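You operate a simulated robot arm through the tools that you are given. There is no shell and no other tool. Be economical: measure what you need, move in short steps, check, and stop when the job is done.

Carry out the task below with a simulated robot arm. There is one attempt and no reset: what you move stays moved.

TASK
Take the blue cup and leave it on top of the blue plastic block. Then push the steel tray of the cap feeder shut. Then take the small teal bin and leave it on the steel bench beside the crank.

It is judged by the outcome, as a careful person would: the job done as asked, and still so three seconds after it is handed in. It fails if anything else is knocked over, pushed out of place, dropped, spilled or broken.

THE ROBOT
A 6-joint arm with a two-finger parallel gripper, fixed in place. Base frame: the origin is at the foot of the arm, x ahead of it, y to its left, z up; the work surface is at about z = 70. Lengths are in cm, angles in degrees, forces in N, time in s.
With the tool pointing down near the work surface it reaches from about 24 to 66 cm from the base axis. Its first joint turns from -66.0 to 66.0 degrees. Payload 2.9 kg.
Tool frame: the origin (TCP) lies between the finger pads and is the grasp point; the fingertips stand 3 cm ahead of it; z points along the fingers, y is the line along which they close. The gripper opens to 11 cm. The fingers are 2 cm wide and 1 cm thick; the gripper's body (4.8 by 11.2 cm) begins 5.5 cm behind the TCP.
Orientation is that of the tool frame in the base frame, as a unit quaternion [w, x, y, z]. With the fingers straight down and closing along the base's y, the tool's x points along the base's -x, its y along +y and its z along -z.

THE INTERFACE
- The arm moves only by the tool send_rows. Its argument "series" is a list of rows, each an object (a shift or turn left out is 0, a gripper value left out holds the last) with "linear": the shift along the tool's x, y, z in mm, a list of three; "rotation": the turn, a rotation vector about the tool's x, y, z in degrees, a list of three; "hand": the gripper command, from -1 (fully open) to 1 (shut), values between in proportion. In form: [{"linear": [dx, dy, dz], "rotation": [wx, wy, wz], "hand": hand}, ...]. A call has 1 to 12 rows; each row is the pose to reach, as a shift and turn from the pose commanded when the call began, along the tool's axes at that moment. A row lasts 0.2 s, in which the tool goes at most 5 cm and 8.6 degrees; a call with a longer step from one row to the next is refused whole, and so is a gripper value outside its range. A pose out of reach is approached as far as the arm can. The call stops where the force on the tool passes 40 N (or 10 N more than at its start, if that is more) or the arm is blocked; 0.2 s more then pass. The fingers move at their own pace (about 10.8 cm/s each) and stop on an object; they squeeze with about 25 N. The grip force told is the motor's: it shows also when the fingers shut on nothing. Time passes only in rows, and 0.2 s behind the last, so rows that repeat a pose let the fingers close. It gives the time, the measured TCP pose, the force on the tool (base axes), the opening and the grip force at its end, in the units of the frame above (readings bear some noise).
- Cameras (640 x 400 px; columns grow to the right, rows downward): "scene" is fixed at [7.63, 43.34, 137.86]; the picture's right is [-0.77, -0.64, 0.00], its down [-0.39, 0.47, -0.79] and it looks along [0.50, -0.61, -0.61] (base axes); focal length 321 px, centre (320, 200). "wrist" rides on the gripper at [-3.6, 0, -5.7] in the tool frame; the picture's right is [0.00, -1.00, 0.00], its down [0.97, 0.00, -0.24] and it looks along [0.24, 0.00, 0.97] (tool axes); focal length 218 px, centre (320, 200).
- capture(camera): a new picture of that camera. No time passes.
- measure_at(camera, pixels): there is no depth. For up to 12 entries [column, row, z] of the newest picture of that camera ("zoom" is the newest enlarged one), the place [x, y] in the base frame at which the ray of that pixel passes the height z, good to about 0.3 cm. No time passes.
- inspect(camera, box): a new picture of the part [left, top, right, bottom] of that camera's present view, enlarged. No time passes.
- close_job(): hands the job in; it is judged then, once.

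Work in short steps. Measure before you move; look again where a grasp or a placing could have gone wrong, and mend it. You have 80 turns and 54 pictures in all, the two below and enlarged ones among them. Open the gripper and draw the arm clear of the work before you hand the job in, unless the task says otherwise; then end with one line.

The tools are called after ">>>" by a JSON object that holds its "op" and its "data". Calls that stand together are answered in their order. send_rows: Moves the arm, as the interface text tells. Its arguments: {"type":"object","properties":{"series":{"type":"array","items":{"type":"object","properties":{"linear":{"type":"array","items":{"type":"number"}},"rotation":{"type":"array","items":{"type":"number"}},"hand":{"type":"number"}}}}},"required":["series"]} The other tools are called the same way: capture (camera) takes a picture; measure_at (camera, pixels) gives the place at which the rays of pixels pass given heights; inspect (camera, box) takes an enlarged picture of a part of a camera's view; close_job () hands the job in.

At the start:

```text
t: 0.0
tool_pos: [43.23, -8.0, 101.19]
tcp_rot: [0.0, 0.0, 1.0, 0.0]
ft_force: [-0.5, -0.3, -0.5]
opening: 10.99
gripper_force: 0.1
```

scene: 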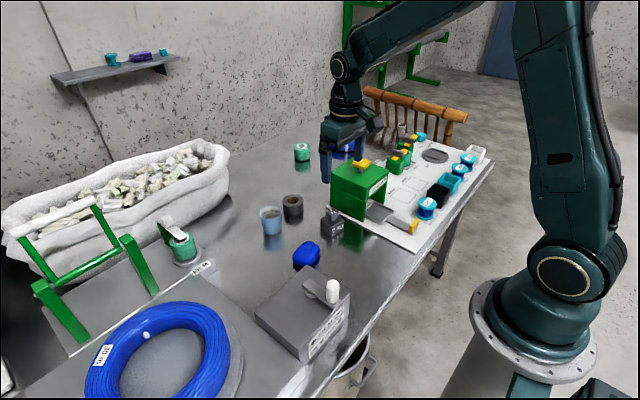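
wrist: 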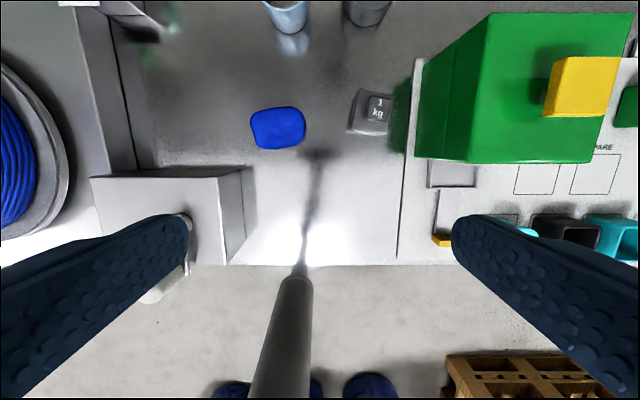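

I look closer at the items on the bench before moving.

>>> {"op": "inspect", "data": {"camera": "scene", "box": [230, 180, 390, 280]}}

>>> {"op": "inspect", "data": {"camera": "scene", "box": [320, 120, 500, 260]}}

>>> {"op": "inspect", "data": {"camera": "scene", "box": [230, 230, 390, 380]}}

```text
4.00 times, centred on (310, 230) of scene
```

zoom: 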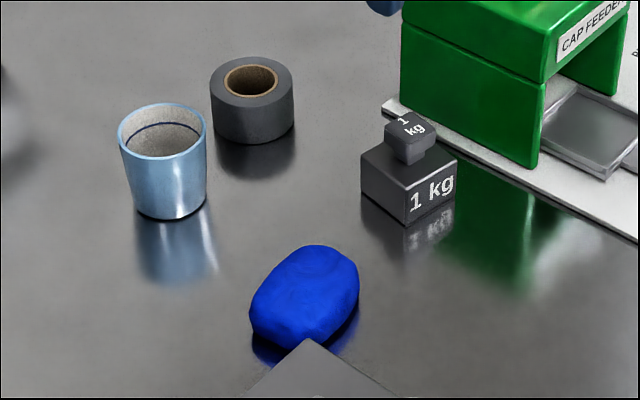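

```text
2.86 times, centred on (410, 190) of scene
```

zoom: 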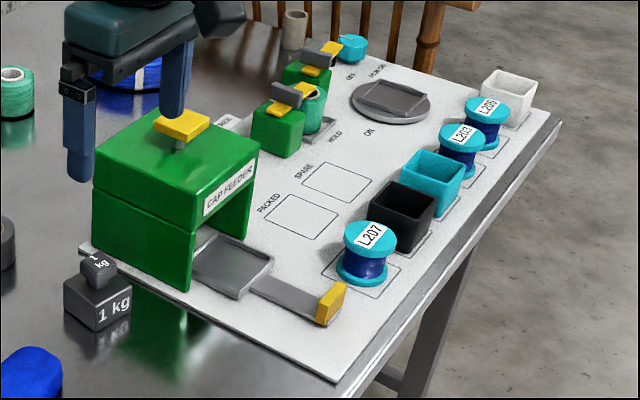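

```text
2.67 times, centred on (310, 305) of scene
```

zoom: 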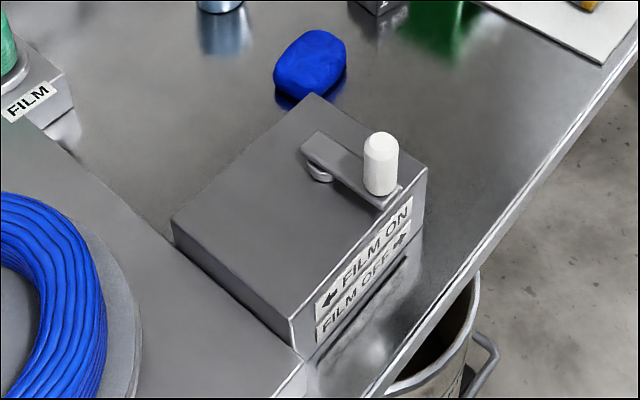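

>>> {"op": "inspect", "data": {"camera": "scene", "box": [280, 100, 400, 175]}}

>>> {"op": "inspect", "data": {"camera": "wrist", "box": [220, 0, 420, 170]}}

>>> {"op": "measure_at", "data": {"camera": "scene", "pixels": [[272, 233, 70], [270, 212, 78], [293, 212, 70], [307, 262, 70], [307, 250, 74], [260, 312, 75], [318, 357, 70], [336, 277, 75], [409, 225, 73], [452, 178, 76], [332, 291, 80], [366, 161, 85]]}}

>>> {"op": "measure_at", "data": {"camera": "wrist", "pixels": [[250, 128, 72], [306, 128, 72], [278, 107, 72], [278, 149, 72], [241, 166, 75], [225, 262, 70], [92, 178, 76], [215, 178, 76], [402, 230, 70.5], [442, 240, 73], [470, 186, 71], [300, 264, 70]]}}

```text
5.33 times, centred on (340, 138) of scene
```

zoom: 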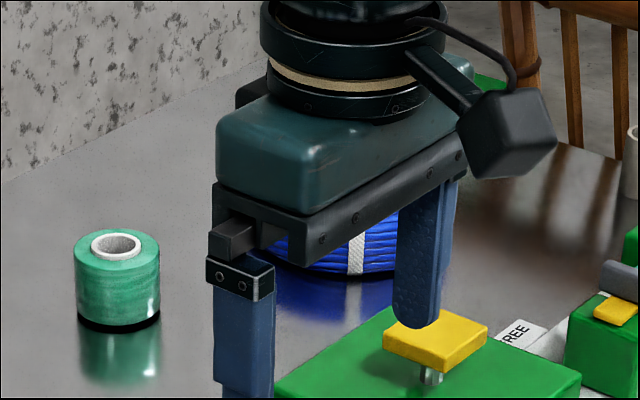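

```text
2.35 times, centred on (320, 85) of wrist
```

zoom: 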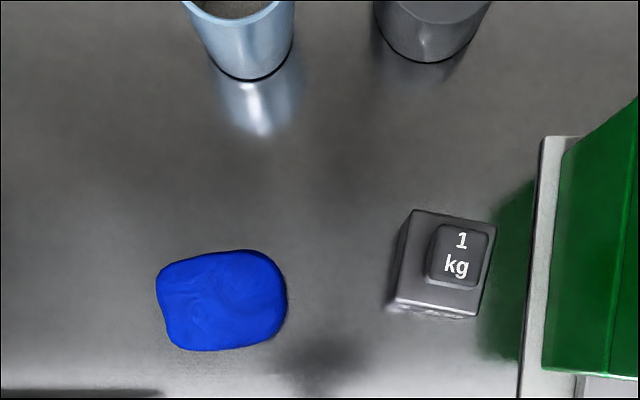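

```text
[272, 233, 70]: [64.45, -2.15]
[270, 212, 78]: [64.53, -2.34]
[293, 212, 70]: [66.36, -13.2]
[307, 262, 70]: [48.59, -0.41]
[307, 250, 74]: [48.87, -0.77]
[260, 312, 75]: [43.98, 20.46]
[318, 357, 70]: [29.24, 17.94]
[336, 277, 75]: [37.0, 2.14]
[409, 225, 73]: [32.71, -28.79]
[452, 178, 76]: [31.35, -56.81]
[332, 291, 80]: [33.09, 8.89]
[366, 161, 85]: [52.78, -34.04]
```

```text
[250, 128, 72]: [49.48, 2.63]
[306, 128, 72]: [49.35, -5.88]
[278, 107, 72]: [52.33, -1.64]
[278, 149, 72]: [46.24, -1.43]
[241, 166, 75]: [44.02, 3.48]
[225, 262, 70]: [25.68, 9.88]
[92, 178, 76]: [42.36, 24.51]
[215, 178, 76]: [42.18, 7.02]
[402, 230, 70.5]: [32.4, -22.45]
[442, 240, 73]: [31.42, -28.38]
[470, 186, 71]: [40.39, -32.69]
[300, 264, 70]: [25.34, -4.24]
```

The cup stands at about (64.5, -2.2); the blue block at about (49.3, -1.5). I move toward the cup, still high, for a view from above.

>>> {"op": "send_rows", "data": {"series": [{"linear": [-40, 15, 0], "hand": -1}, {"linear": [-80, 30, 0]}, {"linear": [-120, 45, 0]}, {"linear": [-140, 58, 0]}, {"linear": [-140, 58, 0]}]}}

>>> {"op": "capture", "data": {"camera": "wrist"}}

```text
t: 1.2
tool_pos: [57.23, -2.12, 101.12]
tcp_rot: [0.0, 0.0, 1.0, -0.001]
ft_force: [1.1, -0.4, -0.1]
opening: 10.98
gripper_force: 0.0
```

```text
46 pictures are left
```

wrist: 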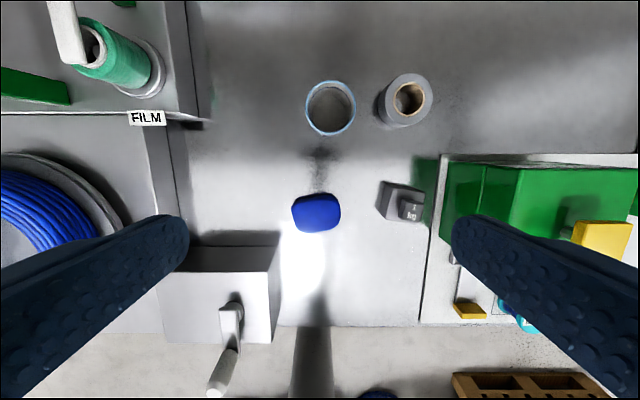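

>>> {"op": "inspect", "data": {"camera": "wrist", "box": [270, 50, 450, 250]}}

>>> {"op": "measure_at", "data": {"camera": "wrist", "pixels": [[305, 108, 78], [356, 106, 78], [330, 80, 78], [330, 136, 70], [291, 212, 72], [341, 212, 72], [316, 192, 72], [316, 233, 70], [377, 105, 70], [241, 322, 78], [272, 342, 70], [280, 274, 76]]}}

>>> {"op": "measure_at", "data": {"camera": "scene", "pixels": [[259, 212, 78], [282, 212, 78], [270, 206, 78], [272, 234, 70], [270, 206, 77], [270, 219, 77], [270, 206, 79]]}}

```text
2.00 times, centred on (360, 150) of wrist
```

zoom: 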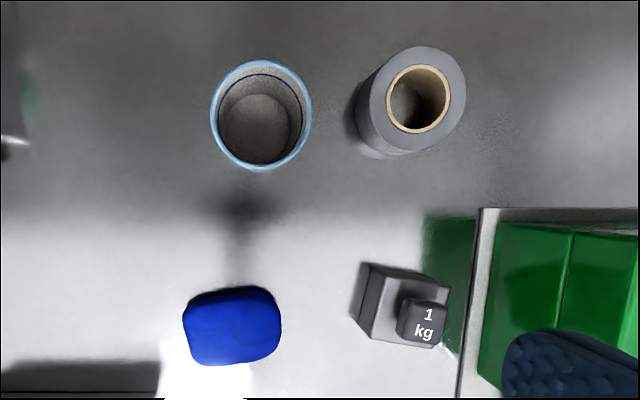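

```text
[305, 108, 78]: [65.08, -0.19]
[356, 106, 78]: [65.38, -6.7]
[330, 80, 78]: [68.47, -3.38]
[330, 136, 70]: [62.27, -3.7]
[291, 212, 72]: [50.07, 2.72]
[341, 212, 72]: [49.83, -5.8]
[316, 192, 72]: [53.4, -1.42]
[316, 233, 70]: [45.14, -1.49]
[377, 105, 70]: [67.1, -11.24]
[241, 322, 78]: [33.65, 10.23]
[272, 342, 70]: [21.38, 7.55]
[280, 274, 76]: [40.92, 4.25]
```

```text
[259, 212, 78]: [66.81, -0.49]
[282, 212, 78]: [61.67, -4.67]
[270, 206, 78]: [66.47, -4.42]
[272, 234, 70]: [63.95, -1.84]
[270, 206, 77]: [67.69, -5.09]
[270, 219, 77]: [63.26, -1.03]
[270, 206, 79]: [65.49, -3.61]
```

The cup's rim (330,107) puts its centre at about (65.3, -3.2), rim at z≈77, 6.5 cm wide. I go above it with open fingers.

>>> {"op": "send_rows", "data": {"series": [{"linear": [-20, -5, 40], "hand": -1}, {"linear": [-40, -11, 80]}, {"linear": [-60, -11, 110]}, {"linear": [-80, -11, 120]}, {"linear": [-80, -11, 120]}]}}

>>> {"op": "capture", "data": {"camera": "wrist"}}

>>> {"op": "capture", "data": {"camera": "scene"}}

```text
t: 2.4
tool_pos: [65.3, -3.35, 89.29]
tcp_rot: [0.001, 0.0, 1.0, 0.0]
ft_force: [-0.4, -0.3, 0.0]
opening: 10.99
gripper_force: 0.0
```

```text
44 pictures are left
```

wrist: 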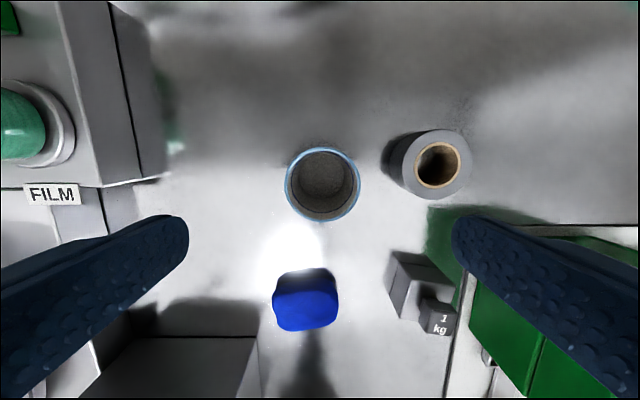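

```text
43 pictures are left
```

scene: 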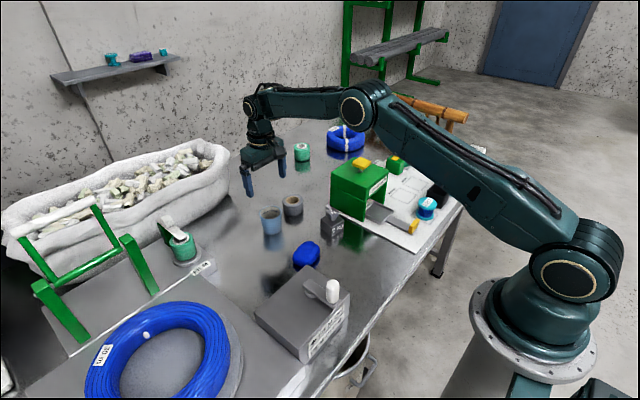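

>>> {"op": "measure_at", "data": {"camera": "wrist", "pixels": [[285, 185, 77], [360, 185, 77], [322, 147, 77], [322, 222, 77], [388, 170, 70], [273, 300, 72], [338, 300, 72]]}}

```text
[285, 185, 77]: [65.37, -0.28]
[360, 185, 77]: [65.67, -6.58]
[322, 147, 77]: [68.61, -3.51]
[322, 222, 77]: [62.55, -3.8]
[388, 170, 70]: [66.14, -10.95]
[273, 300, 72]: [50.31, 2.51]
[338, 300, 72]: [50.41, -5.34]
```

The cup's centre is (65.5, -3.4); the tape roll's near edge is at y≈-11, so I narrow the fingers to 9 cm and go down to z 74.4.

>>> {"op": "send_rows", "data": {"series": [{"linear": [-2, 0, 0], "hand": -0.64}, {"linear": [-2, 0, 35]}, {"linear": [-2, 0, 70]}, {"linear": [-2, 0, 105]}, {"linear": [-2, 0, 130]}, {"linear": [-2, 0, 149]}, {"linear": [-2, 0, 149]}]}}

>>> {"op": "capture", "data": {"camera": "wrist"}}

```text
t: 4.0
tool_pos: [65.49, -3.32, 74.28]
tcp_rot: [0.0, 0.0, 1.0, 0.0]
ft_force: [-0.1, 1.0, 0.2]
opening: 9.01
gripper_force: 0.0
```

```text
42 pictures are left
```

wrist: 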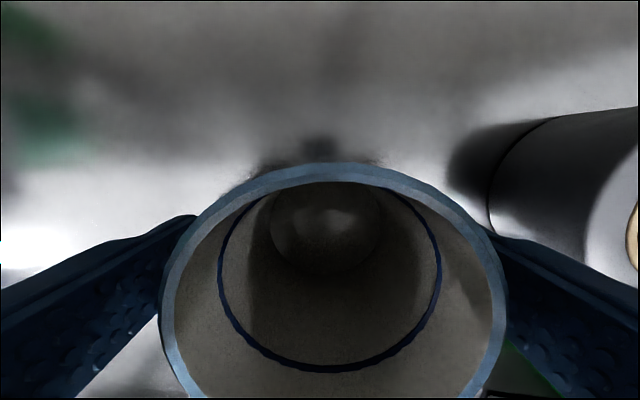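

The cup sits between the fingers; I close on it.

>>> {"op": "send_rows", "data": {"series": [{"hand": 1}, {"hand": 1}, {"hand": 1}, {"hand": 1}]}}

```text
t: 5.0
tool_pos: [65.29, -3.39, 74.23]
tcp_rot: [0.0, 0.0, 1.0, 0.0]
ft_force: [0.5, -0.6, 0.7]
opening: 6.5
gripper_force: 24.9
```

Gripped at 6.5 cm. I lift it straight up, then look.

>>> {"op": "send_rows", "data": {"series": [{"linear": [0, 0, -30]}, {"linear": [0, 0, -60]}, {"linear": [0, 0, -90]}, {"linear": [0, 0, -110]}, {"linear": [30, 4, -110]}, {"linear": [70, 10, -110]}, {"linear": [110, 15, -110]}, {"linear": [140, 18, -110]}, {"linear": [160, 19, -110]}, {"linear": [160, 19, -110]}]}}

>>> {"op": "inspect", "data": {"camera": "scene", "box": [230, 160, 390, 280]}}

```text
t: 7.2
tool_pos: [49.48, -1.23, 85.24]
tcp_rot: [0.0, 0.0, 1.0, 0.0]
ft_force: [-0.5, 0.3, -1.1]
opening: 6.51
gripper_force: 25.3
```

```text
3.33 times, centred on (310, 220) of scene
```

zoom: 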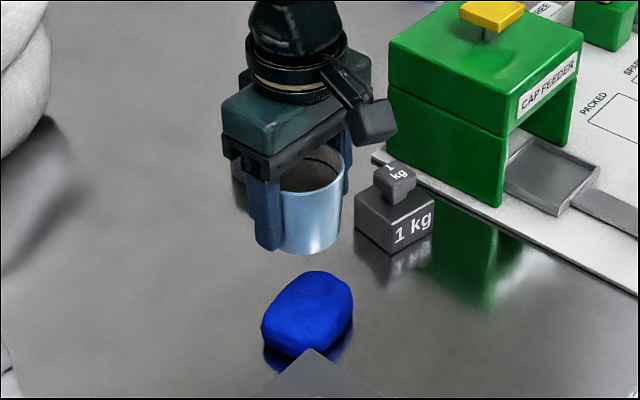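

The cup hangs above the block, bottom at z≈81. I lower to about z 76 and then in small steps until contact.

>>> {"op": "send_rows", "data": {"series": [{"linear": [1, -2, 20]}, {"linear": [1, -2, 40]}, {"linear": [1, -2, 50]}, {"linear": [1, -2, 50]}]}}

>>> {"op": "inspect", "data": {"camera": "scene", "box": [260, 190, 360, 280]}}

```text
t: 8.2
tool_pos: [49.46, -1.42, 80.28]
tcp_rot: [0.0, 0.0, 1.0, 0.0]
ft_force: [0.1, 0.4, -1.4]
opening: 6.49
gripper_force: 24.9
```

```text
4.44 times, centred on (310, 235) of scene
```

zoom: 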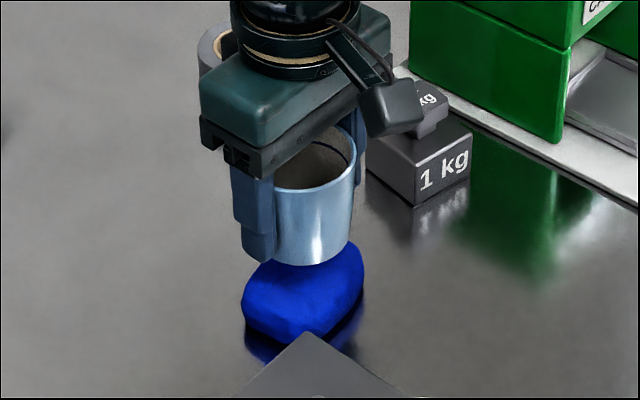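

>>> {"op": "send_rows", "data": {"series": [{"linear": [0, 0, 7]}, {"linear": [0, 0, 13]}]}}

>>> {"op": "inspect", "data": {"camera": "scene", "box": [260, 190, 360, 280]}}

```text
t: 8.8
tool_pos: [49.37, -1.56, 79.08]
tcp_rot: [-0.001, 0.0, 1.0, 0.0]
ft_force: [-0.5, 0.6, -1.1]
opening: 6.51
gripper_force: 24.6
```

```text
4.44 times, centred on (310, 235) of scene
```

zoom: 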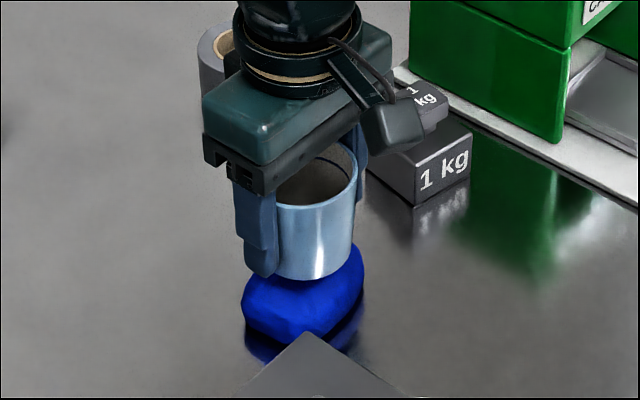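

>>> {"op": "send_rows", "data": {"series": [{"linear": [0, 0, 3]}, {"linear": [0, 0, 5]}]}}

>>> {"op": "send_rows", "data": {"series": [{"linear": [0, 0, 3]}, {"linear": [0, 0, 3]}]}}

>>> {"op": "inspect", "data": {"camera": "scene", "box": [260, 190, 360, 280]}}

```text
t: 9.4
tool_pos: [49.42, -1.43, 78.43]
tcp_rot: [0.0, 0.0, 1.0, 0.0]
ft_force: [-1.1, -0.4, -1.8]
opening: 6.5
gripper_force: 25.4
```

```text
t: 10.0
tool_pos: [49.33, -1.5, 77.95]
tcp_rot: [-0.001, 0.0, 1.0, -0.001]
ft_force: [-0.1, -0.3, -1.0]
opening: 6.54
gripper_force: 24.8
```

```text
4.44 times, centred on (310, 235) of scene
```

zoom: 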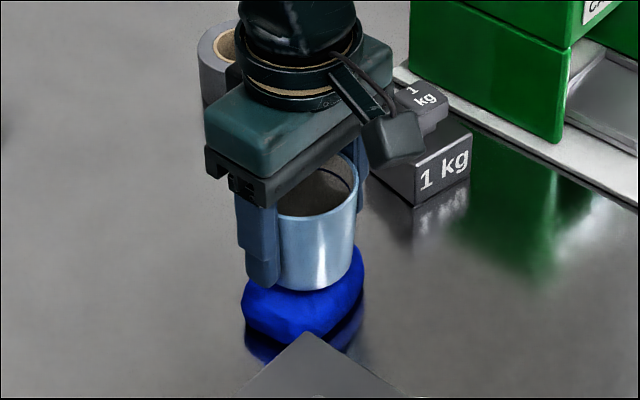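

>>> {"op": "send_rows", "data": {"series": [{"linear": [-2, 2, 0]}, {"linear": [-2, 2, 3]}]}}

>>> {"op": "send_rows", "data": {"series": [{"linear": [0, 0, 2]}, {"linear": [0, 0, 2]}]}}

>>> {"op": "send_rows", "data": {"series": [{"linear": [0, 0, 2]}, {"linear": [0, 0, 2]}]}}

```text
t: 10.6
tool_pos: [49.51, -1.1, 77.84]
tcp_rot: [0.0, 0.001, 1.0, 0.0]
ft_force: [-0.7, 0.4, -1.5]
opening: 6.53
gripper_force: 25.2
```

```text
t: 11.2
tool_pos: [49.6, -1.2, 77.59]
tcp_rot: [0.0, 0.0, 1.0, -0.001]
ft_force: [-0.1, -0.2, -0.5]
opening: 6.5
gripper_force: 25.5
```

```text
t: 11.8
tool_pos: [49.62, -1.36, 77.55]
tcp_rot: [0.0, 0.001, 1.0, 0.0]
ft_force: [-4.3, -0.3, 14.9]
opening: 6.51
gripper_force: 25.0
```

Contact at z 77.5 (15 N). I ease off 1 mm, then open the fingers to 8.5 cm and look.

>>> {"op": "send_rows", "data": {"series": [{"linear": [0, 0, -1]}, {"linear": [0, 0, -1], "hand": 0.1}, {"linear": [0, 0, -1], "hand": -0.5}, {"linear": [0, 0, -1], "hand": -0.5}]}}

>>> {"op": "inspect", "data": {"camera": "scene", "box": [260, 190, 360, 280]}}

```text
t: 12.8
tool_pos: [49.5, -1.22, 77.46]
tcp_rot: [0.0, -0.001, 1.0, 0.0]
ft_force: [-0.3, -1.0, 0.7]
opening: 8.25
gripper_force: 0.0
```

```text
4.44 times, centred on (310, 235) of scene
```

zoom: 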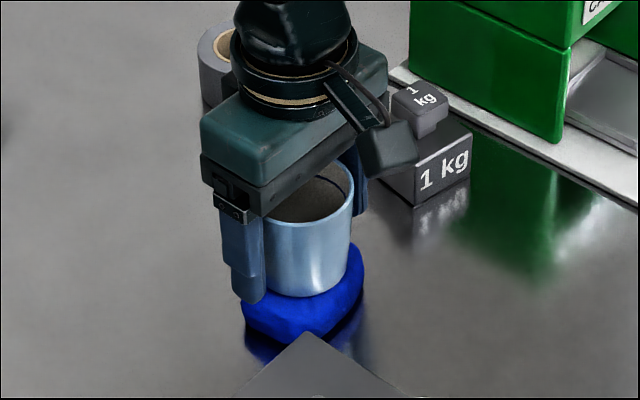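

The cup stands on the block. I draw straight up with care and look again.

>>> {"op": "send_rows", "data": {"series": [{"linear": [0, 0, -20]}, {"linear": [0, 0, -50]}, {"linear": [0, 0, -95]}, {"linear": [0, 0, -140]}, {"linear": [0, 0, -170]}]}}

>>> {"op": "inspect", "data": {"camera": "scene", "box": [230, 160, 390, 280]}}

>>> {"op": "capture", "data": {"camera": "wrist"}}

```text
t: 14.0
tool_pos: [49.74, -1.38, 94.7]
tcp_rot: [0.0, 0.0, 1.0, 0.0]
ft_force: [-1.6, 0.5, 0.2]
opening: 8.26
gripper_force: 0.0
```

```text
3.33 times, centred on (310, 220) of scene
```

zoom: 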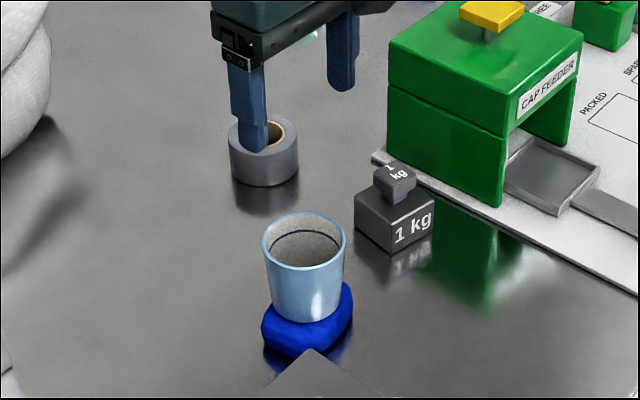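

```text
35 pictures are left
```

wrist: 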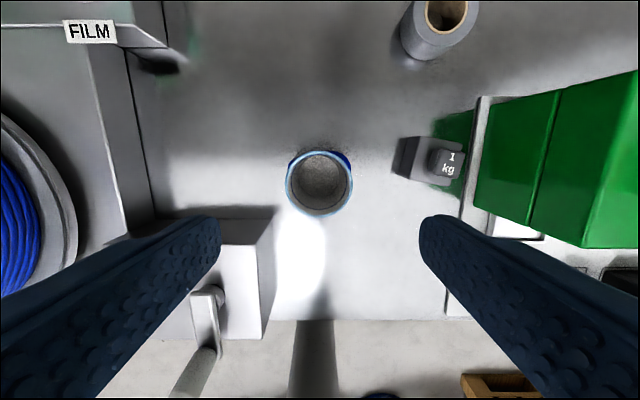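

Cup stands on the block. Next the feeder tray: I go high over it for a view.

>>> {"op": "send_rows", "data": {"series": [{"linear": [20, -20, -35]}, {"linear": [40, -60, -50]}, {"linear": [60, -105, -60]}, {"linear": [80, -150, -70]}, {"linear": [90, -195, -80]}, {"linear": [100, -240, -80]}, {"linear": [100, -270, -80]}, {"linear": [100, -270, -80]}]}}

>>> {"op": "capture", "data": {"camera": "wrist"}}

>>> {"op": "inspect", "data": {"camera": "scene", "box": [320, 140, 480, 260]}}

```text
refused: row 3 steps farther than a row can; nothing moved
```

```text
34 pictures are left
```

wrist: 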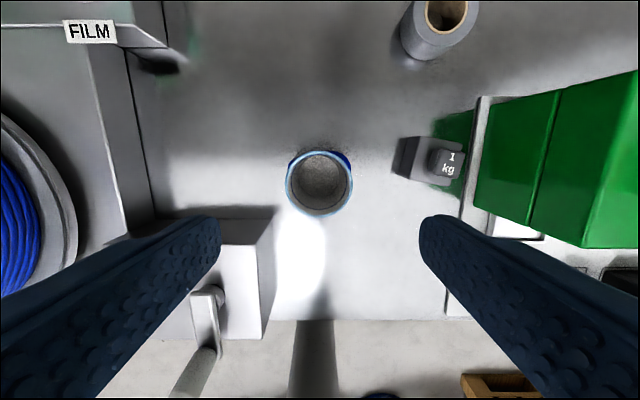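

```text
3.33 times, centred on (400, 200) of scene
```

zoom: 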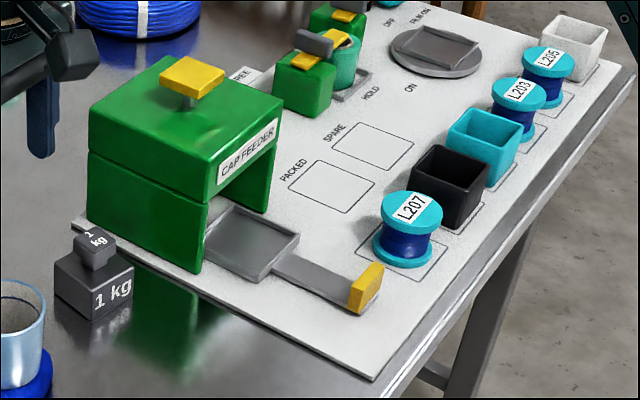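

The steps were too long; I send the same path in shorter ones.

>>> {"op": "send_rows", "data": {"series": [{"linear": [15, -15, -35]}, {"linear": [30, -50, -50]}, {"linear": [50, -90, -60]}, {"linear": [65, -130, -70]}, {"linear": [80, -170, -80]}, {"linear": [90, -210, -80]}, {"linear": [100, -250, -80]}, {"linear": [100, -270, -80]}, {"linear": [100, -270, -80]}]}}

>>> {"op": "capture", "data": {"camera": "wrist"}}

>>> {"op": "measure_at", "data": {"camera": "zoom", "pixels": [[366, 288, 73], [358, 312, 70.5], [350, 275, 75], [383, 265, 75], [275, 262, 72], [255, 242, 71.5], [243, 280, 71], [300, 238, 72], [202, 274, 71], [268, 212, 71]]}}

```text
t: 16.0
tool_pos: [39.53, -28.48, 102.44]
tcp_rot: [0.0, 0.0, 1.0, 0.0]
ft_force: [0.2, 0.2, -0.5]
opening: 8.26
gripper_force: 0.1
```

```text
32 pictures are left
```

wrist: 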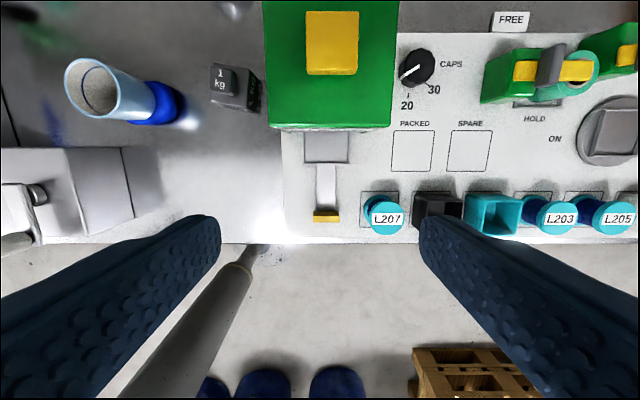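

```text
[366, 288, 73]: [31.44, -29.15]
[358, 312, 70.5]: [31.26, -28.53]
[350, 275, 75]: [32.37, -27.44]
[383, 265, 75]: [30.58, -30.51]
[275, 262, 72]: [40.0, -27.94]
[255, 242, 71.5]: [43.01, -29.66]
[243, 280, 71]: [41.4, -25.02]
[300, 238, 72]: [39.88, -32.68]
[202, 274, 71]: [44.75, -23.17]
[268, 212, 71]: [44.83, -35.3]
```

>>> {"op": "inspect", "data": {"camera": "wrist", "box": [250, 100, 530, 260]}}

>>> {"op": "measure_at", "data": {"camera": "wrist", "pixels": [[313, 215, 75], [340, 215, 75], [326, 211, 75], [326, 222, 73], [304, 163, 72], [349, 163, 72], [365, 215, 76], [386, 236, 76], [495, 195, 76], [469, 215, 76], [523, 215, 76], [495, 235, 76]]}}

```text
2.29 times, centred on (390, 180) of wrist
```

zoom: 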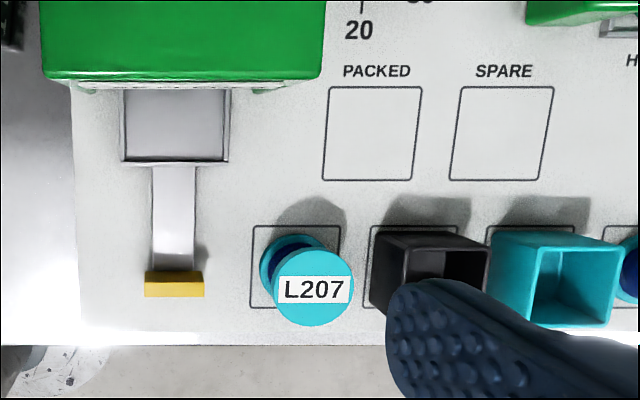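

```text
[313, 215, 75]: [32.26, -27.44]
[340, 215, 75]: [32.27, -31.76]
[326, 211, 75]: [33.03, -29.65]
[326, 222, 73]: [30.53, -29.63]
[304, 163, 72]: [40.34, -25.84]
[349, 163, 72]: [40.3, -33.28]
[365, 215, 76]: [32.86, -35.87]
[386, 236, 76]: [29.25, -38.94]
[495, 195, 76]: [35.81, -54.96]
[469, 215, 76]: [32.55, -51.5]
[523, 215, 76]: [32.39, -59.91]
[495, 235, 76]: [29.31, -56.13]
```

Tray handle tab: y≈-27.4…-31.7, front face x≈30.6, top z≈75. I shut the fingers and come down before it at x 27.3.

>>> {"op": "send_rows", "data": {"series": [{"linear": [40, -3, 0], "hand": 1}, {"linear": [80, -6, 0]}, {"linear": [120, -9, 20]}, {"linear": [122, -9, 65]}, {"linear": [122, -9, 110]}, {"linear": [122, -9, 155]}, {"linear": [122, -9, 200]}, {"linear": [122, -9, 240]}, {"linear": [122, -9, 272]}, {"linear": [122, -9, 272]}]}}

>>> {"op": "inspect", "data": {"camera": "scene", "box": [340, 160, 480, 260]}}

>>> {"op": "capture", "data": {"camera": "wrist"}}

```text
t: 18.2
tool_pos: [27.41, -29.16, 75.07]
tcp_rot: [0.0, 0.001, 1.0, 0.0]
ft_force: [0.4, 0.4, 0.3]
opening: 0.0
gripper_force: 24.9
```

```text
4.00 times, centred on (410, 210) of scene
```

zoom: 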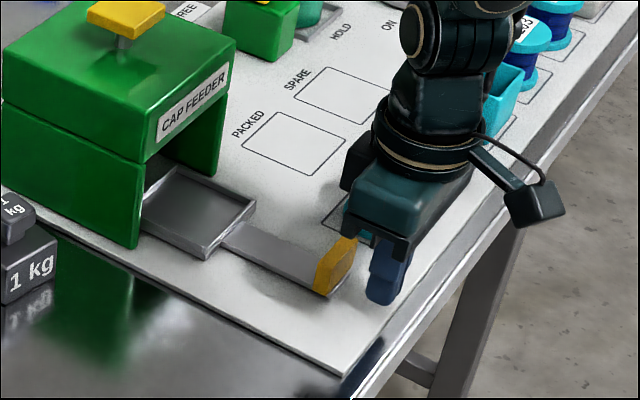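

```text
29 pictures are left
```

wrist: 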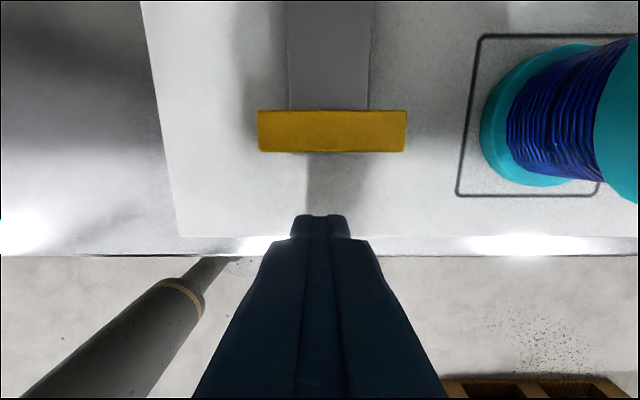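

The closed fingers face the tab (col 258–408, fingers at 320). I push forward in small steps.

>>> {"op": "send_rows", "data": {"series": [{"linear": [-10, -3, 0]}, {"linear": [-18, -3, 0]}, {"linear": [-26, -3, 0]}, {"linear": [-34, -3, 0]}, {"linear": [-42, -3, 0]}, {"linear": [-50, -3, 0]}]}}

>>> {"op": "inspect", "data": {"camera": "scene", "box": [340, 160, 480, 260]}}

```text
t: 19.6
tool_pos: [32.36, -29.42, 75.2]
tcp_rot: [-0.001, 0.0, 1.0, 0.0]
ft_force: [-0.7, -1.0, -0.1]
opening: 0.0
gripper_force: 24.8
```

```text
4.00 times, centred on (410, 210) of scene
```

zoom: 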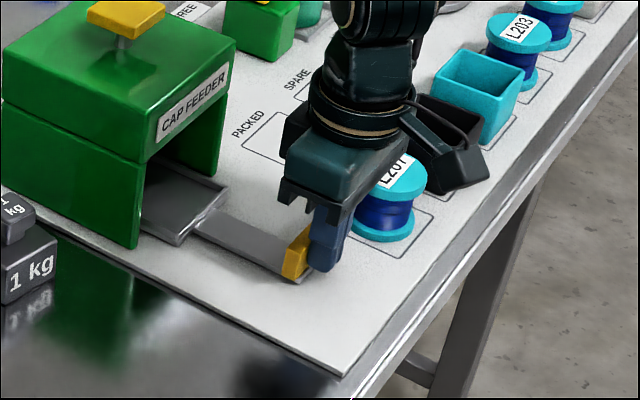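

The tray slides. I keep pushing, a few mm at a step, watching the force.

>>> {"op": "send_rows", "data": {"series": [{"linear": [-6, 0, 0]}, {"linear": [-12, 0, 0]}, {"linear": [-18, 0, 0]}, {"linear": [-23, 0, 0]}, {"linear": [-23, 0, 0]}]}}

>>> {"op": "inspect", "data": {"camera": "scene", "box": [340, 160, 480, 260]}}

```text
t: 20.8
tool_pos: [34.7, -29.53, 75.37]
tcp_rot: [0.0, 0.0, 1.0, 0.0]
ft_force: [0.2, 0.4, 1.3]
opening: 0.0
gripper_force: 25.2
```

```text
4.00 times, centred on (410, 210) of scene
```

zoom: 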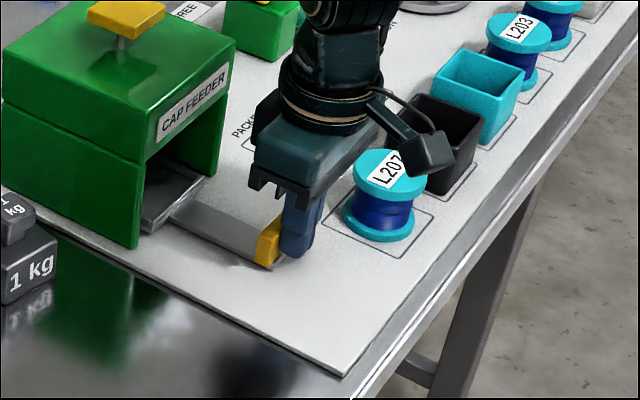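

>>> {"op": "send_rows", "data": {"series": [{"linear": [-4, 0, 0]}, {"linear": [-8, 0, 0]}, {"linear": [-12, 0, 0]}, {"linear": [-15, 0, 0]}, {"linear": [-15, 0, 0]}]}}

>>> {"op": "inspect", "data": {"camera": "scene", "box": [340, 160, 480, 260]}}

```text
t: 22.0
tool_pos: [36.2, -29.43, 75.31]
tcp_rot: [0.001, 0.0, 1.0, 0.0]
ft_force: [-0.4, -0.1, 0.0]
opening: 0.02
gripper_force: 24.9
```

```text
4.00 times, centred on (410, 210) of scene
```

zoom: 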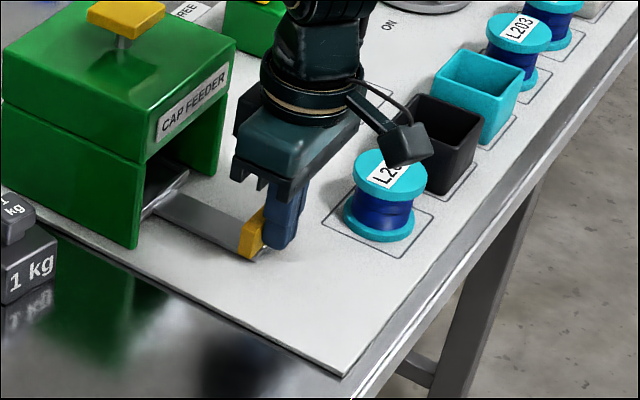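

The tray's front edge is near the housing's face and there is no stop felt yet. I go on in 2 mm rows.

>>> {"op": "send_rows", "data": {"series": [{"linear": [-2, 0, 0]}, {"linear": [-4, 0, 0]}, {"linear": [-6, 0, 0]}, {"linear": [-8, 0, 0]}]}}

>>> {"op": "send_rows", "data": {"series": [{"linear": [-2, 0, 0]}, {"linear": [-4, 0, 0]}, {"linear": [-6, 0, 0]}]}}

>>> {"op": "inspect", "data": {"camera": "scene", "box": [340, 160, 480, 260]}}

```text
t: 23.0
tool_pos: [36.94, -29.39, 75.3]
tcp_rot: [0.0, 0.0, 1.0, 0.001]
ft_force: [0.3, 0.2, -0.1]
opening: 0.01
gripper_force: 25.8
```

```text
t: 23.8
tool_pos: [37.44, -29.68, 75.25]
tcp_rot: [-0.001, 0.001, 1.0, 0.0]
ft_force: [-4.1, 0.0, 2.0]
opening: 0.0
gripper_force: 24.7
```

```text
4.00 times, centred on (410, 210) of scene
```

zoom: 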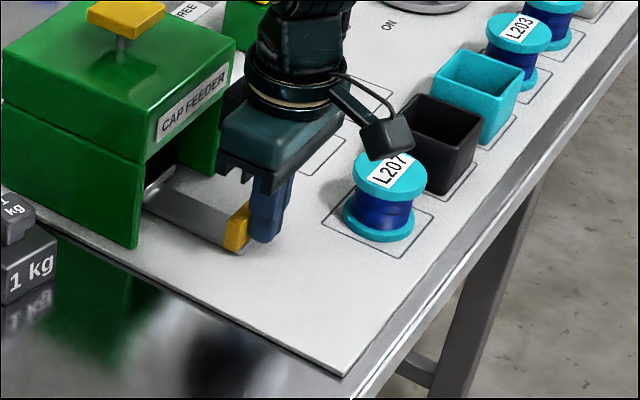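

>>> {"op": "send_rows", "data": {"series": [{"linear": [-2, 0, 0]}, {"linear": [-3, 0, 0]}]}}

>>> {"op": "send_rows", "data": {"series": [{"linear": [-2, 0, 0]}, {"linear": [-3, 0, 0]}]}}

```text
t: 24.4
tool_pos: [37.48, -29.58, 75.22]
tcp_rot: [-0.004, 0.002, 1.0, 0.001]
ft_force: [-24.9, -1.4, 10.3]
opening: 0.0
gripper_force: 24.9
```

```text
t: 24.9
tool_pos: [37.43, -29.62, 75.24]
tcp_rot: [-0.008, 0.004, 1.0, 0.002]
ft_force: [-6.2, 0.5, 1.2]
opening: 0.0
gripper_force: 25.1
stopped in row 2: the force on the tool passed its limit (the readings are from after the stop); the commanded pose is now the measured one
```

The tray is at its stop (x 37.45, force limit). I back off and rise clear to check.

>>> {"op": "send_rows", "data": {"series": [{"linear": [20, 0, 0]}, {"linear": [50, 0, 0]}, {"linear": [80, 0, 0]}, {"linear": [80, 0, -45]}, {"linear": [80, 0, -90]}, {"linear": [80, 0, -135]}, {"linear": [80, 0, -180]}, {"linear": [80, 0, -220]}, {"linear": [80, 0, -220]}]}}

>>> {"op": "inspect", "data": {"camera": "scene", "box": [340, 160, 480, 260]}}

>>> {"op": "capture", "data": {"camera": "wrist"}}

```text
t: 26.9
tool_pos: [29.69, -29.56, 97.19]
tcp_rot: [-0.007, 0.002, 1.0, 0.001]
ft_force: [-0.3, 0.0, 0.5]
opening: 0.0
gripper_force: 25.3
```

```text
4.00 times, centred on (410, 210) of scene
```

zoom: 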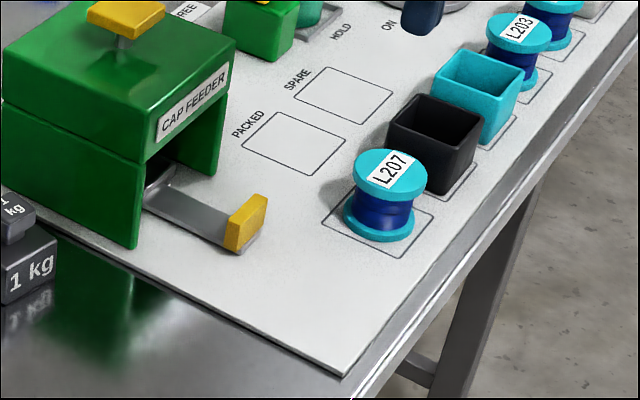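

```text
23 pictures are left
```

wrist: 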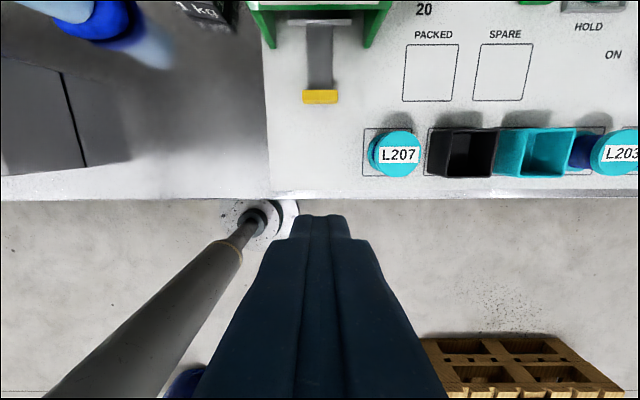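

The tray now sits inside the housing. Next the teal bin at about (32.4, -55.6): its neighbours lie along y, so I turn the tool 90° to close along x, going over it at z 97 with open fingers.

>>> {"op": "send_rows", "data": {"series": [{"linear": [-2, -24, 0], "rotation": [-0.06, -0.06, 8.2], "hand": -1}, {"linear": [-5, -48, 0], "rotation": [-0.12, -0.12, 16.4]}, {"linear": [-7, -72, 0], "rotation": [-0.17, -0.17, 24.6]}, {"linear": [-10, -96, 0], "rotation": [-0.23, -0.23, 32.8]}, {"linear": [-12, -120, 0], "rotation": [-0.29, -0.29, 41]}, {"linear": [-14, -144, 0], "rotation": [-0.35, -0.35, 49.2]}, {"linear": [-17, -168, 0], "rotation": [-0.4, -0.4, 57.4]}, {"linear": [-19, -192, 0], "rotation": [-0.46, -0.46, 65.6]}, {"linear": [-22, -216, 0], "rotation": [-0.52, -0.52, 73.8]}, {"linear": [-24, -240, 0], "rotation": [-0.58, -0.58, 82]}, {"linear": [-26, -255, 0], "rotation": [-0.63, -0.63, 90]}, {"linear": [-26, -255, 0], "rotation": [-0.63, -0.63, 90]}]}}

>>> {"op": "capture", "data": {"camera": "wrist"}}

```text
t: 29.5
tool_pos: [32.3, -55.03, 97.35]
tcp_rot: [-0.001, 0.71, 0.704, 0.001]
ft_force: [0.4, -0.2, -0.4]
opening: 11.0
gripper_force: 0.1
```

```text
22 pictures are left
```

wrist: 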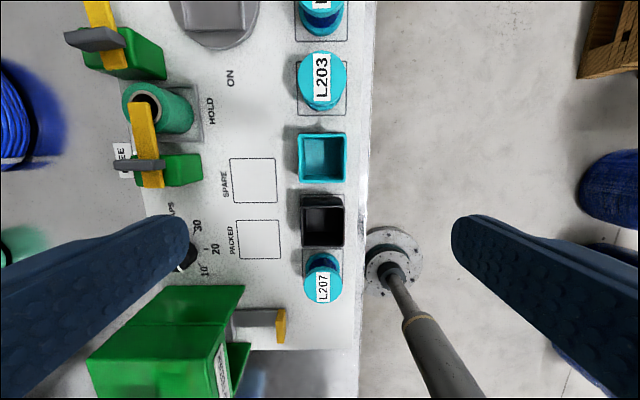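

>>> {"op": "inspect", "data": {"camera": "wrist", "box": [250, 30, 410, 260]}}

>>> {"op": "measure_at", "data": {"camera": "wrist", "pixels": [[298, 157, 76], [347, 157, 76], [322, 131, 76], [322, 184, 76], [298, 157, 77], [347, 157, 77], [322, 131, 77], [322, 184, 77]]}}

>>> {"op": "inspect", "data": {"camera": "scene", "box": [410, 130, 500, 220]}}

```text
1.74 times, centred on (330, 145) of wrist
```

zoom: 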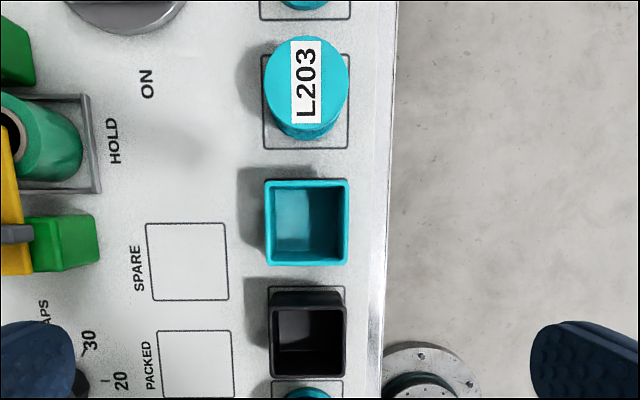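

```text
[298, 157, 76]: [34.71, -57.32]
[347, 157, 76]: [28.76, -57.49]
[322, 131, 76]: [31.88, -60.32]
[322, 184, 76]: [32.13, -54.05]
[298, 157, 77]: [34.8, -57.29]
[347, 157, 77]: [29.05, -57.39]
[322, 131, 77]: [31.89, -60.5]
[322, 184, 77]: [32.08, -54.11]
```

```text
4.44 times, centred on (455, 175) of scene
```

zoom: 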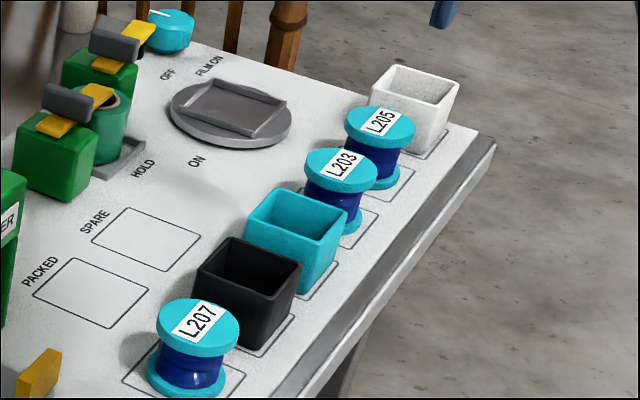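

>>> {"op": "measure_at", "data": {"camera": "zoom", "pixels": [[298, 225, 75], [298, 225, 76], [298, 225, 77], [302, 294, 70.5], [340, 172, 76], [340, 172, 77]]}}

```text
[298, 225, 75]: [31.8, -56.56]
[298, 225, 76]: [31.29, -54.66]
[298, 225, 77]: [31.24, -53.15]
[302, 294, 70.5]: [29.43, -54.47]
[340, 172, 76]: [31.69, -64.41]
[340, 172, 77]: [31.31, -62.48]
```

Bin rim at z≈75, centre (31.8, -57.1), about 6 cm wide. I go over it to z 83 with 9 cm opening and check the line-up.

>>> {"op": "send_rows", "data": {"series": [{"linear": [-10, -4, 30], "hand": -0.64}, {"linear": [-20, -4, 70]}, {"linear": [-20, -4, 110]}, {"linear": [-20, -4, 140]}, {"linear": [-20, -4, 140]}]}}

>>> {"op": "capture", "data": {"camera": "wrist"}}

```text
t: 30.7
tool_pos: [31.97, -56.93, 83.3]
tcp_rot: [0.0, 0.709, 0.705, 0.001]
ft_force: [-0.8, 0.3, -0.1]
opening: 8.99
gripper_force: 0.0
```

```text
19 pictures are left
```

wrist: 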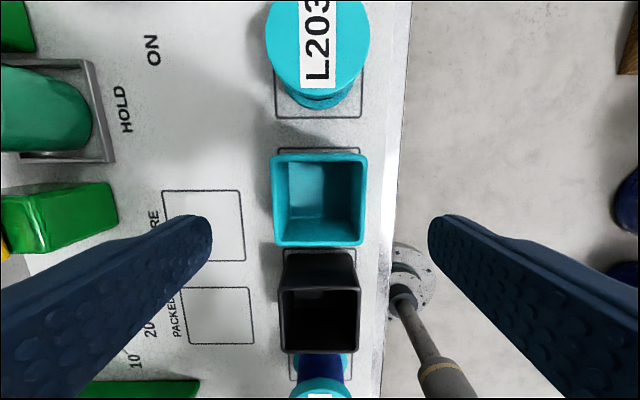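

>>> {"op": "measure_at", "data": {"camera": "wrist", "pixels": [[271, 200, 75], [368, 200, 75], [320, 152, 75], [320, 246, 75], [320, 250, 75]]}}

```text
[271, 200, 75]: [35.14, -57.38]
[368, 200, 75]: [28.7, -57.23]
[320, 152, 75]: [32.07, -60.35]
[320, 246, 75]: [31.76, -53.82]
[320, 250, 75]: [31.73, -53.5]
```

Line-up is good (centre 31.9, -57.1). I go down to z 74.2.

>>> {"op": "send_rows", "data": {"series": [{"linear": [-1, 0, 30]}, {"linear": [-2, 0, 60]}, {"linear": [-2, 0, 80]}, {"linear": [-2, 0, 91]}, {"linear": [-2, 0, 91]}]}}

>>> {"op": "capture", "data": {"camera": "wrist"}}

```text
t: 31.9
tool_pos: [31.76, -57.11, 74.15]
tcp_rot: [0.0, 0.71, 0.704, 0.002]
ft_force: [0.6, 0.1, -0.5]
opening: 9.04
gripper_force: 0.0
```

```text
18 pictures are left
```

wrist: 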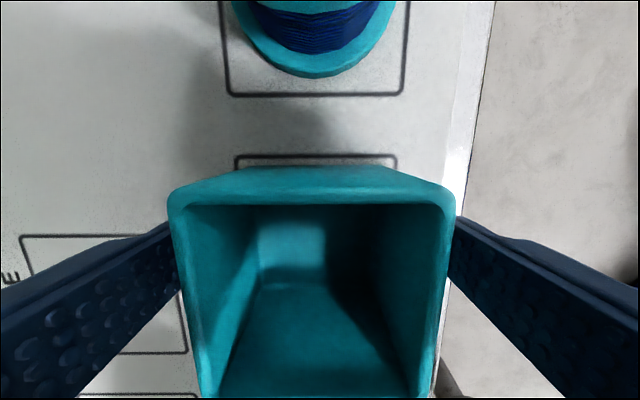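

The bin is between the fingers; I close and lift a little.

>>> {"op": "send_rows", "data": {"series": [{"hand": 1}, {"hand": 1}, {"hand": 1}, {"hand": 1}, {"linear": [0, 0, -20]}, {"linear": [0, 0, -40]}, {"linear": [0, 0, -40]}]}}

>>> {"op": "capture", "data": {"camera": "scene"}}

```text
t: 33.5
tool_pos: [31.87, -57.22, 78.06]
tcp_rot: [-0.002, 0.709, 0.705, 0.001]
ft_force: [0.0, 0.2, -1.4]
opening: 5.92
gripper_force: 24.7
```

```text
17 pictures are left
```

scene: 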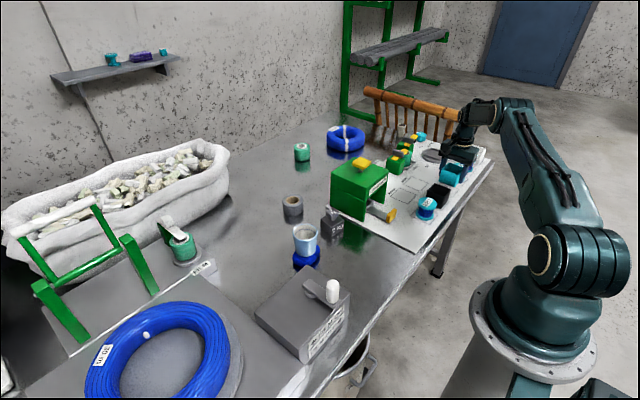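

The bin is held (5.9 cm) and neighbours are in place. I lift to z 92 and carry it along y to the free bench by the crank.

>>> {"op": "send_rows", "data": {"series": [{"linear": [0, 0, -46]}, {"linear": [0, 0, -92]}, {"linear": [0, 0, -140]}, {"linear": [40, 2, -140]}, {"linear": [85, 5, -140]}, {"linear": [130, 8, -140]}, {"linear": [175, 12, -140]}, {"linear": [220, 16, -140]}, {"linear": [265, 20, -140]}, {"linear": [310, 24, -140]}, {"linear": [355, 27, -140]}, {"linear": [400, 30, -140]}]}}

>>> {"op": "capture", "data": {"camera": "wrist"}}

>>> {"op": "capture", "data": {"camera": "scene"}}

```text
t: 36.1
tool_pos: [34.91, -17.27, 92.38]
tcp_rot: [0.0, 0.71, 0.704, 0.001]
ft_force: [-0.5, 0.3, -0.4]
opening: 5.92
gripper_force: 25.3
```

```text
16 pictures are left
```

wrist: 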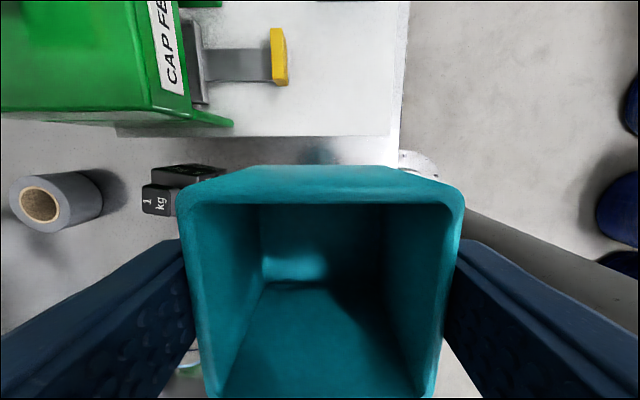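

```text
15 pictures are left
```

scene: 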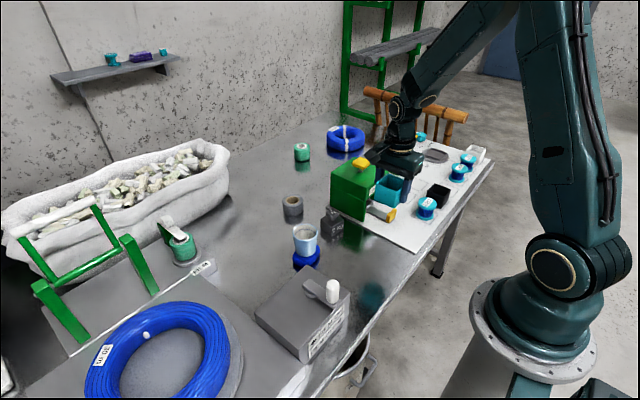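

>>> {"op": "measure_at", "data": {"camera": "scene", "pixels": [[400, 286, 70], [340, 361, 70], [348, 317, 70], [304, 363, 70], [350, 293, 76], [310, 265, 76], [302, 344, 76], [256, 311, 76], [332, 290, 81], [306, 268, 70], [370, 275, 70], [360, 285, 70]]}}

```text
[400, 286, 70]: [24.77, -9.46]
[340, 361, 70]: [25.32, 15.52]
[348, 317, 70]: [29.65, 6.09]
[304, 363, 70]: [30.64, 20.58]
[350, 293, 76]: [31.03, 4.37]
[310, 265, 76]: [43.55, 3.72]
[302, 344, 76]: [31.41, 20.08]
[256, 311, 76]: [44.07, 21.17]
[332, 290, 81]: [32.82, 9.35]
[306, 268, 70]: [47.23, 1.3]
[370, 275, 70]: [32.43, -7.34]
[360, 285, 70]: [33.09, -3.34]
```

The crank box spans x 30–44, y 4–20.5, the bench's edge is at x≈25. I'll set the bin at about (34.6, -5), leaving room for the wrist's bracket; first down to z 78.

>>> {"op": "send_rows", "data": {"series": [{"linear": [40, -1, 0]}, {"linear": [80, -2, 0]}, {"linear": [122, -3, 0]}, {"linear": [122, -3, 40]}, {"linear": [122, -3, 80]}, {"linear": [122, -3, 120]}, {"linear": [122, -3, 144]}, {"linear": [122, -3, 144]}]}}

>>> {"op": "inspect", "data": {"camera": "scene", "box": [270, 200, 430, 340]}}

```text
t: 37.9
tool_pos: [34.98, -5.26, 77.78]
tcp_rot: [0.0, 0.71, 0.705, 0.001]
ft_force: [0.2, 0.2, -0.4]
opening: 5.94
gripper_force: 25.0
```

```text
2.86 times, centred on (350, 270) of scene
```

zoom: 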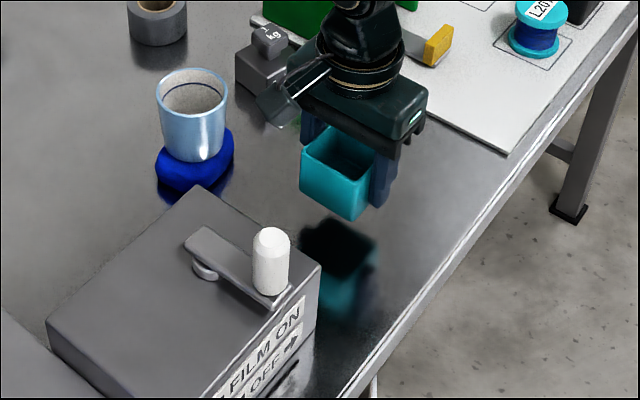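

Clear of cup and crank. I lower to just above the bench, then feel for contact.

>>> {"op": "send_rows", "data": {"series": [{"linear": [0, 0, 18]}, {"linear": [0, 0, 32]}, {"linear": [0, 0, 36]}]}}

>>> {"op": "send_rows", "data": {"series": [{"linear": [0, 0, 2]}, {"linear": [0, 0, 2]}]}}

>>> {"op": "send_rows", "data": {"series": [{"linear": [0, 0, 2]}, {"linear": [0, 0, 2]}]}}

```text
t: 38.7
tool_pos: [34.92, -5.12, 74.1]
tcp_rot: [-0.001, 0.709, 0.706, 0.001]
ft_force: [0.5, 0.4, -1.0]
opening: 5.94
gripper_force: 25.0
```

```text
t: 39.3
tool_pos: [34.9, -5.06, 73.85]
tcp_rot: [-0.001, 0.709, 0.705, 0.002]
ft_force: [-0.4, -0.4, 0.0]
opening: 5.91
gripper_force: 25.0
```

```text
t: 39.9
tool_pos: [34.95, -5.18, 73.81]
tcp_rot: [-0.001, 0.709, 0.705, 0.002]
ft_force: [-0.2, 0.3, -0.3]
opening: 5.92
gripper_force: 25.5
```

>>> {"op": "send_rows", "data": {"series": [{"linear": [0, 0, 2]}, {"linear": [0, 0, 2]}]}}

>>> {"op": "send_rows", "data": {"series": [{"linear": [0, 0, 2]}, {"linear": [0, 0, 2]}]}}

```text
t: 40.5
tool_pos: [34.83, -5.05, 73.57]
tcp_rot: [0.0, 0.709, 0.705, 0.002]
ft_force: [0.2, -0.1, -0.8]
opening: 5.94
gripper_force: 25.4
```

```text
t: 41.1
tool_pos: [34.97, -5.07, 73.41]
tcp_rot: [-0.001, 0.709, 0.705, 0.001]
ft_force: [-3.6, 1.6, 23.2]
opening: 5.93
gripper_force: 25.3
```

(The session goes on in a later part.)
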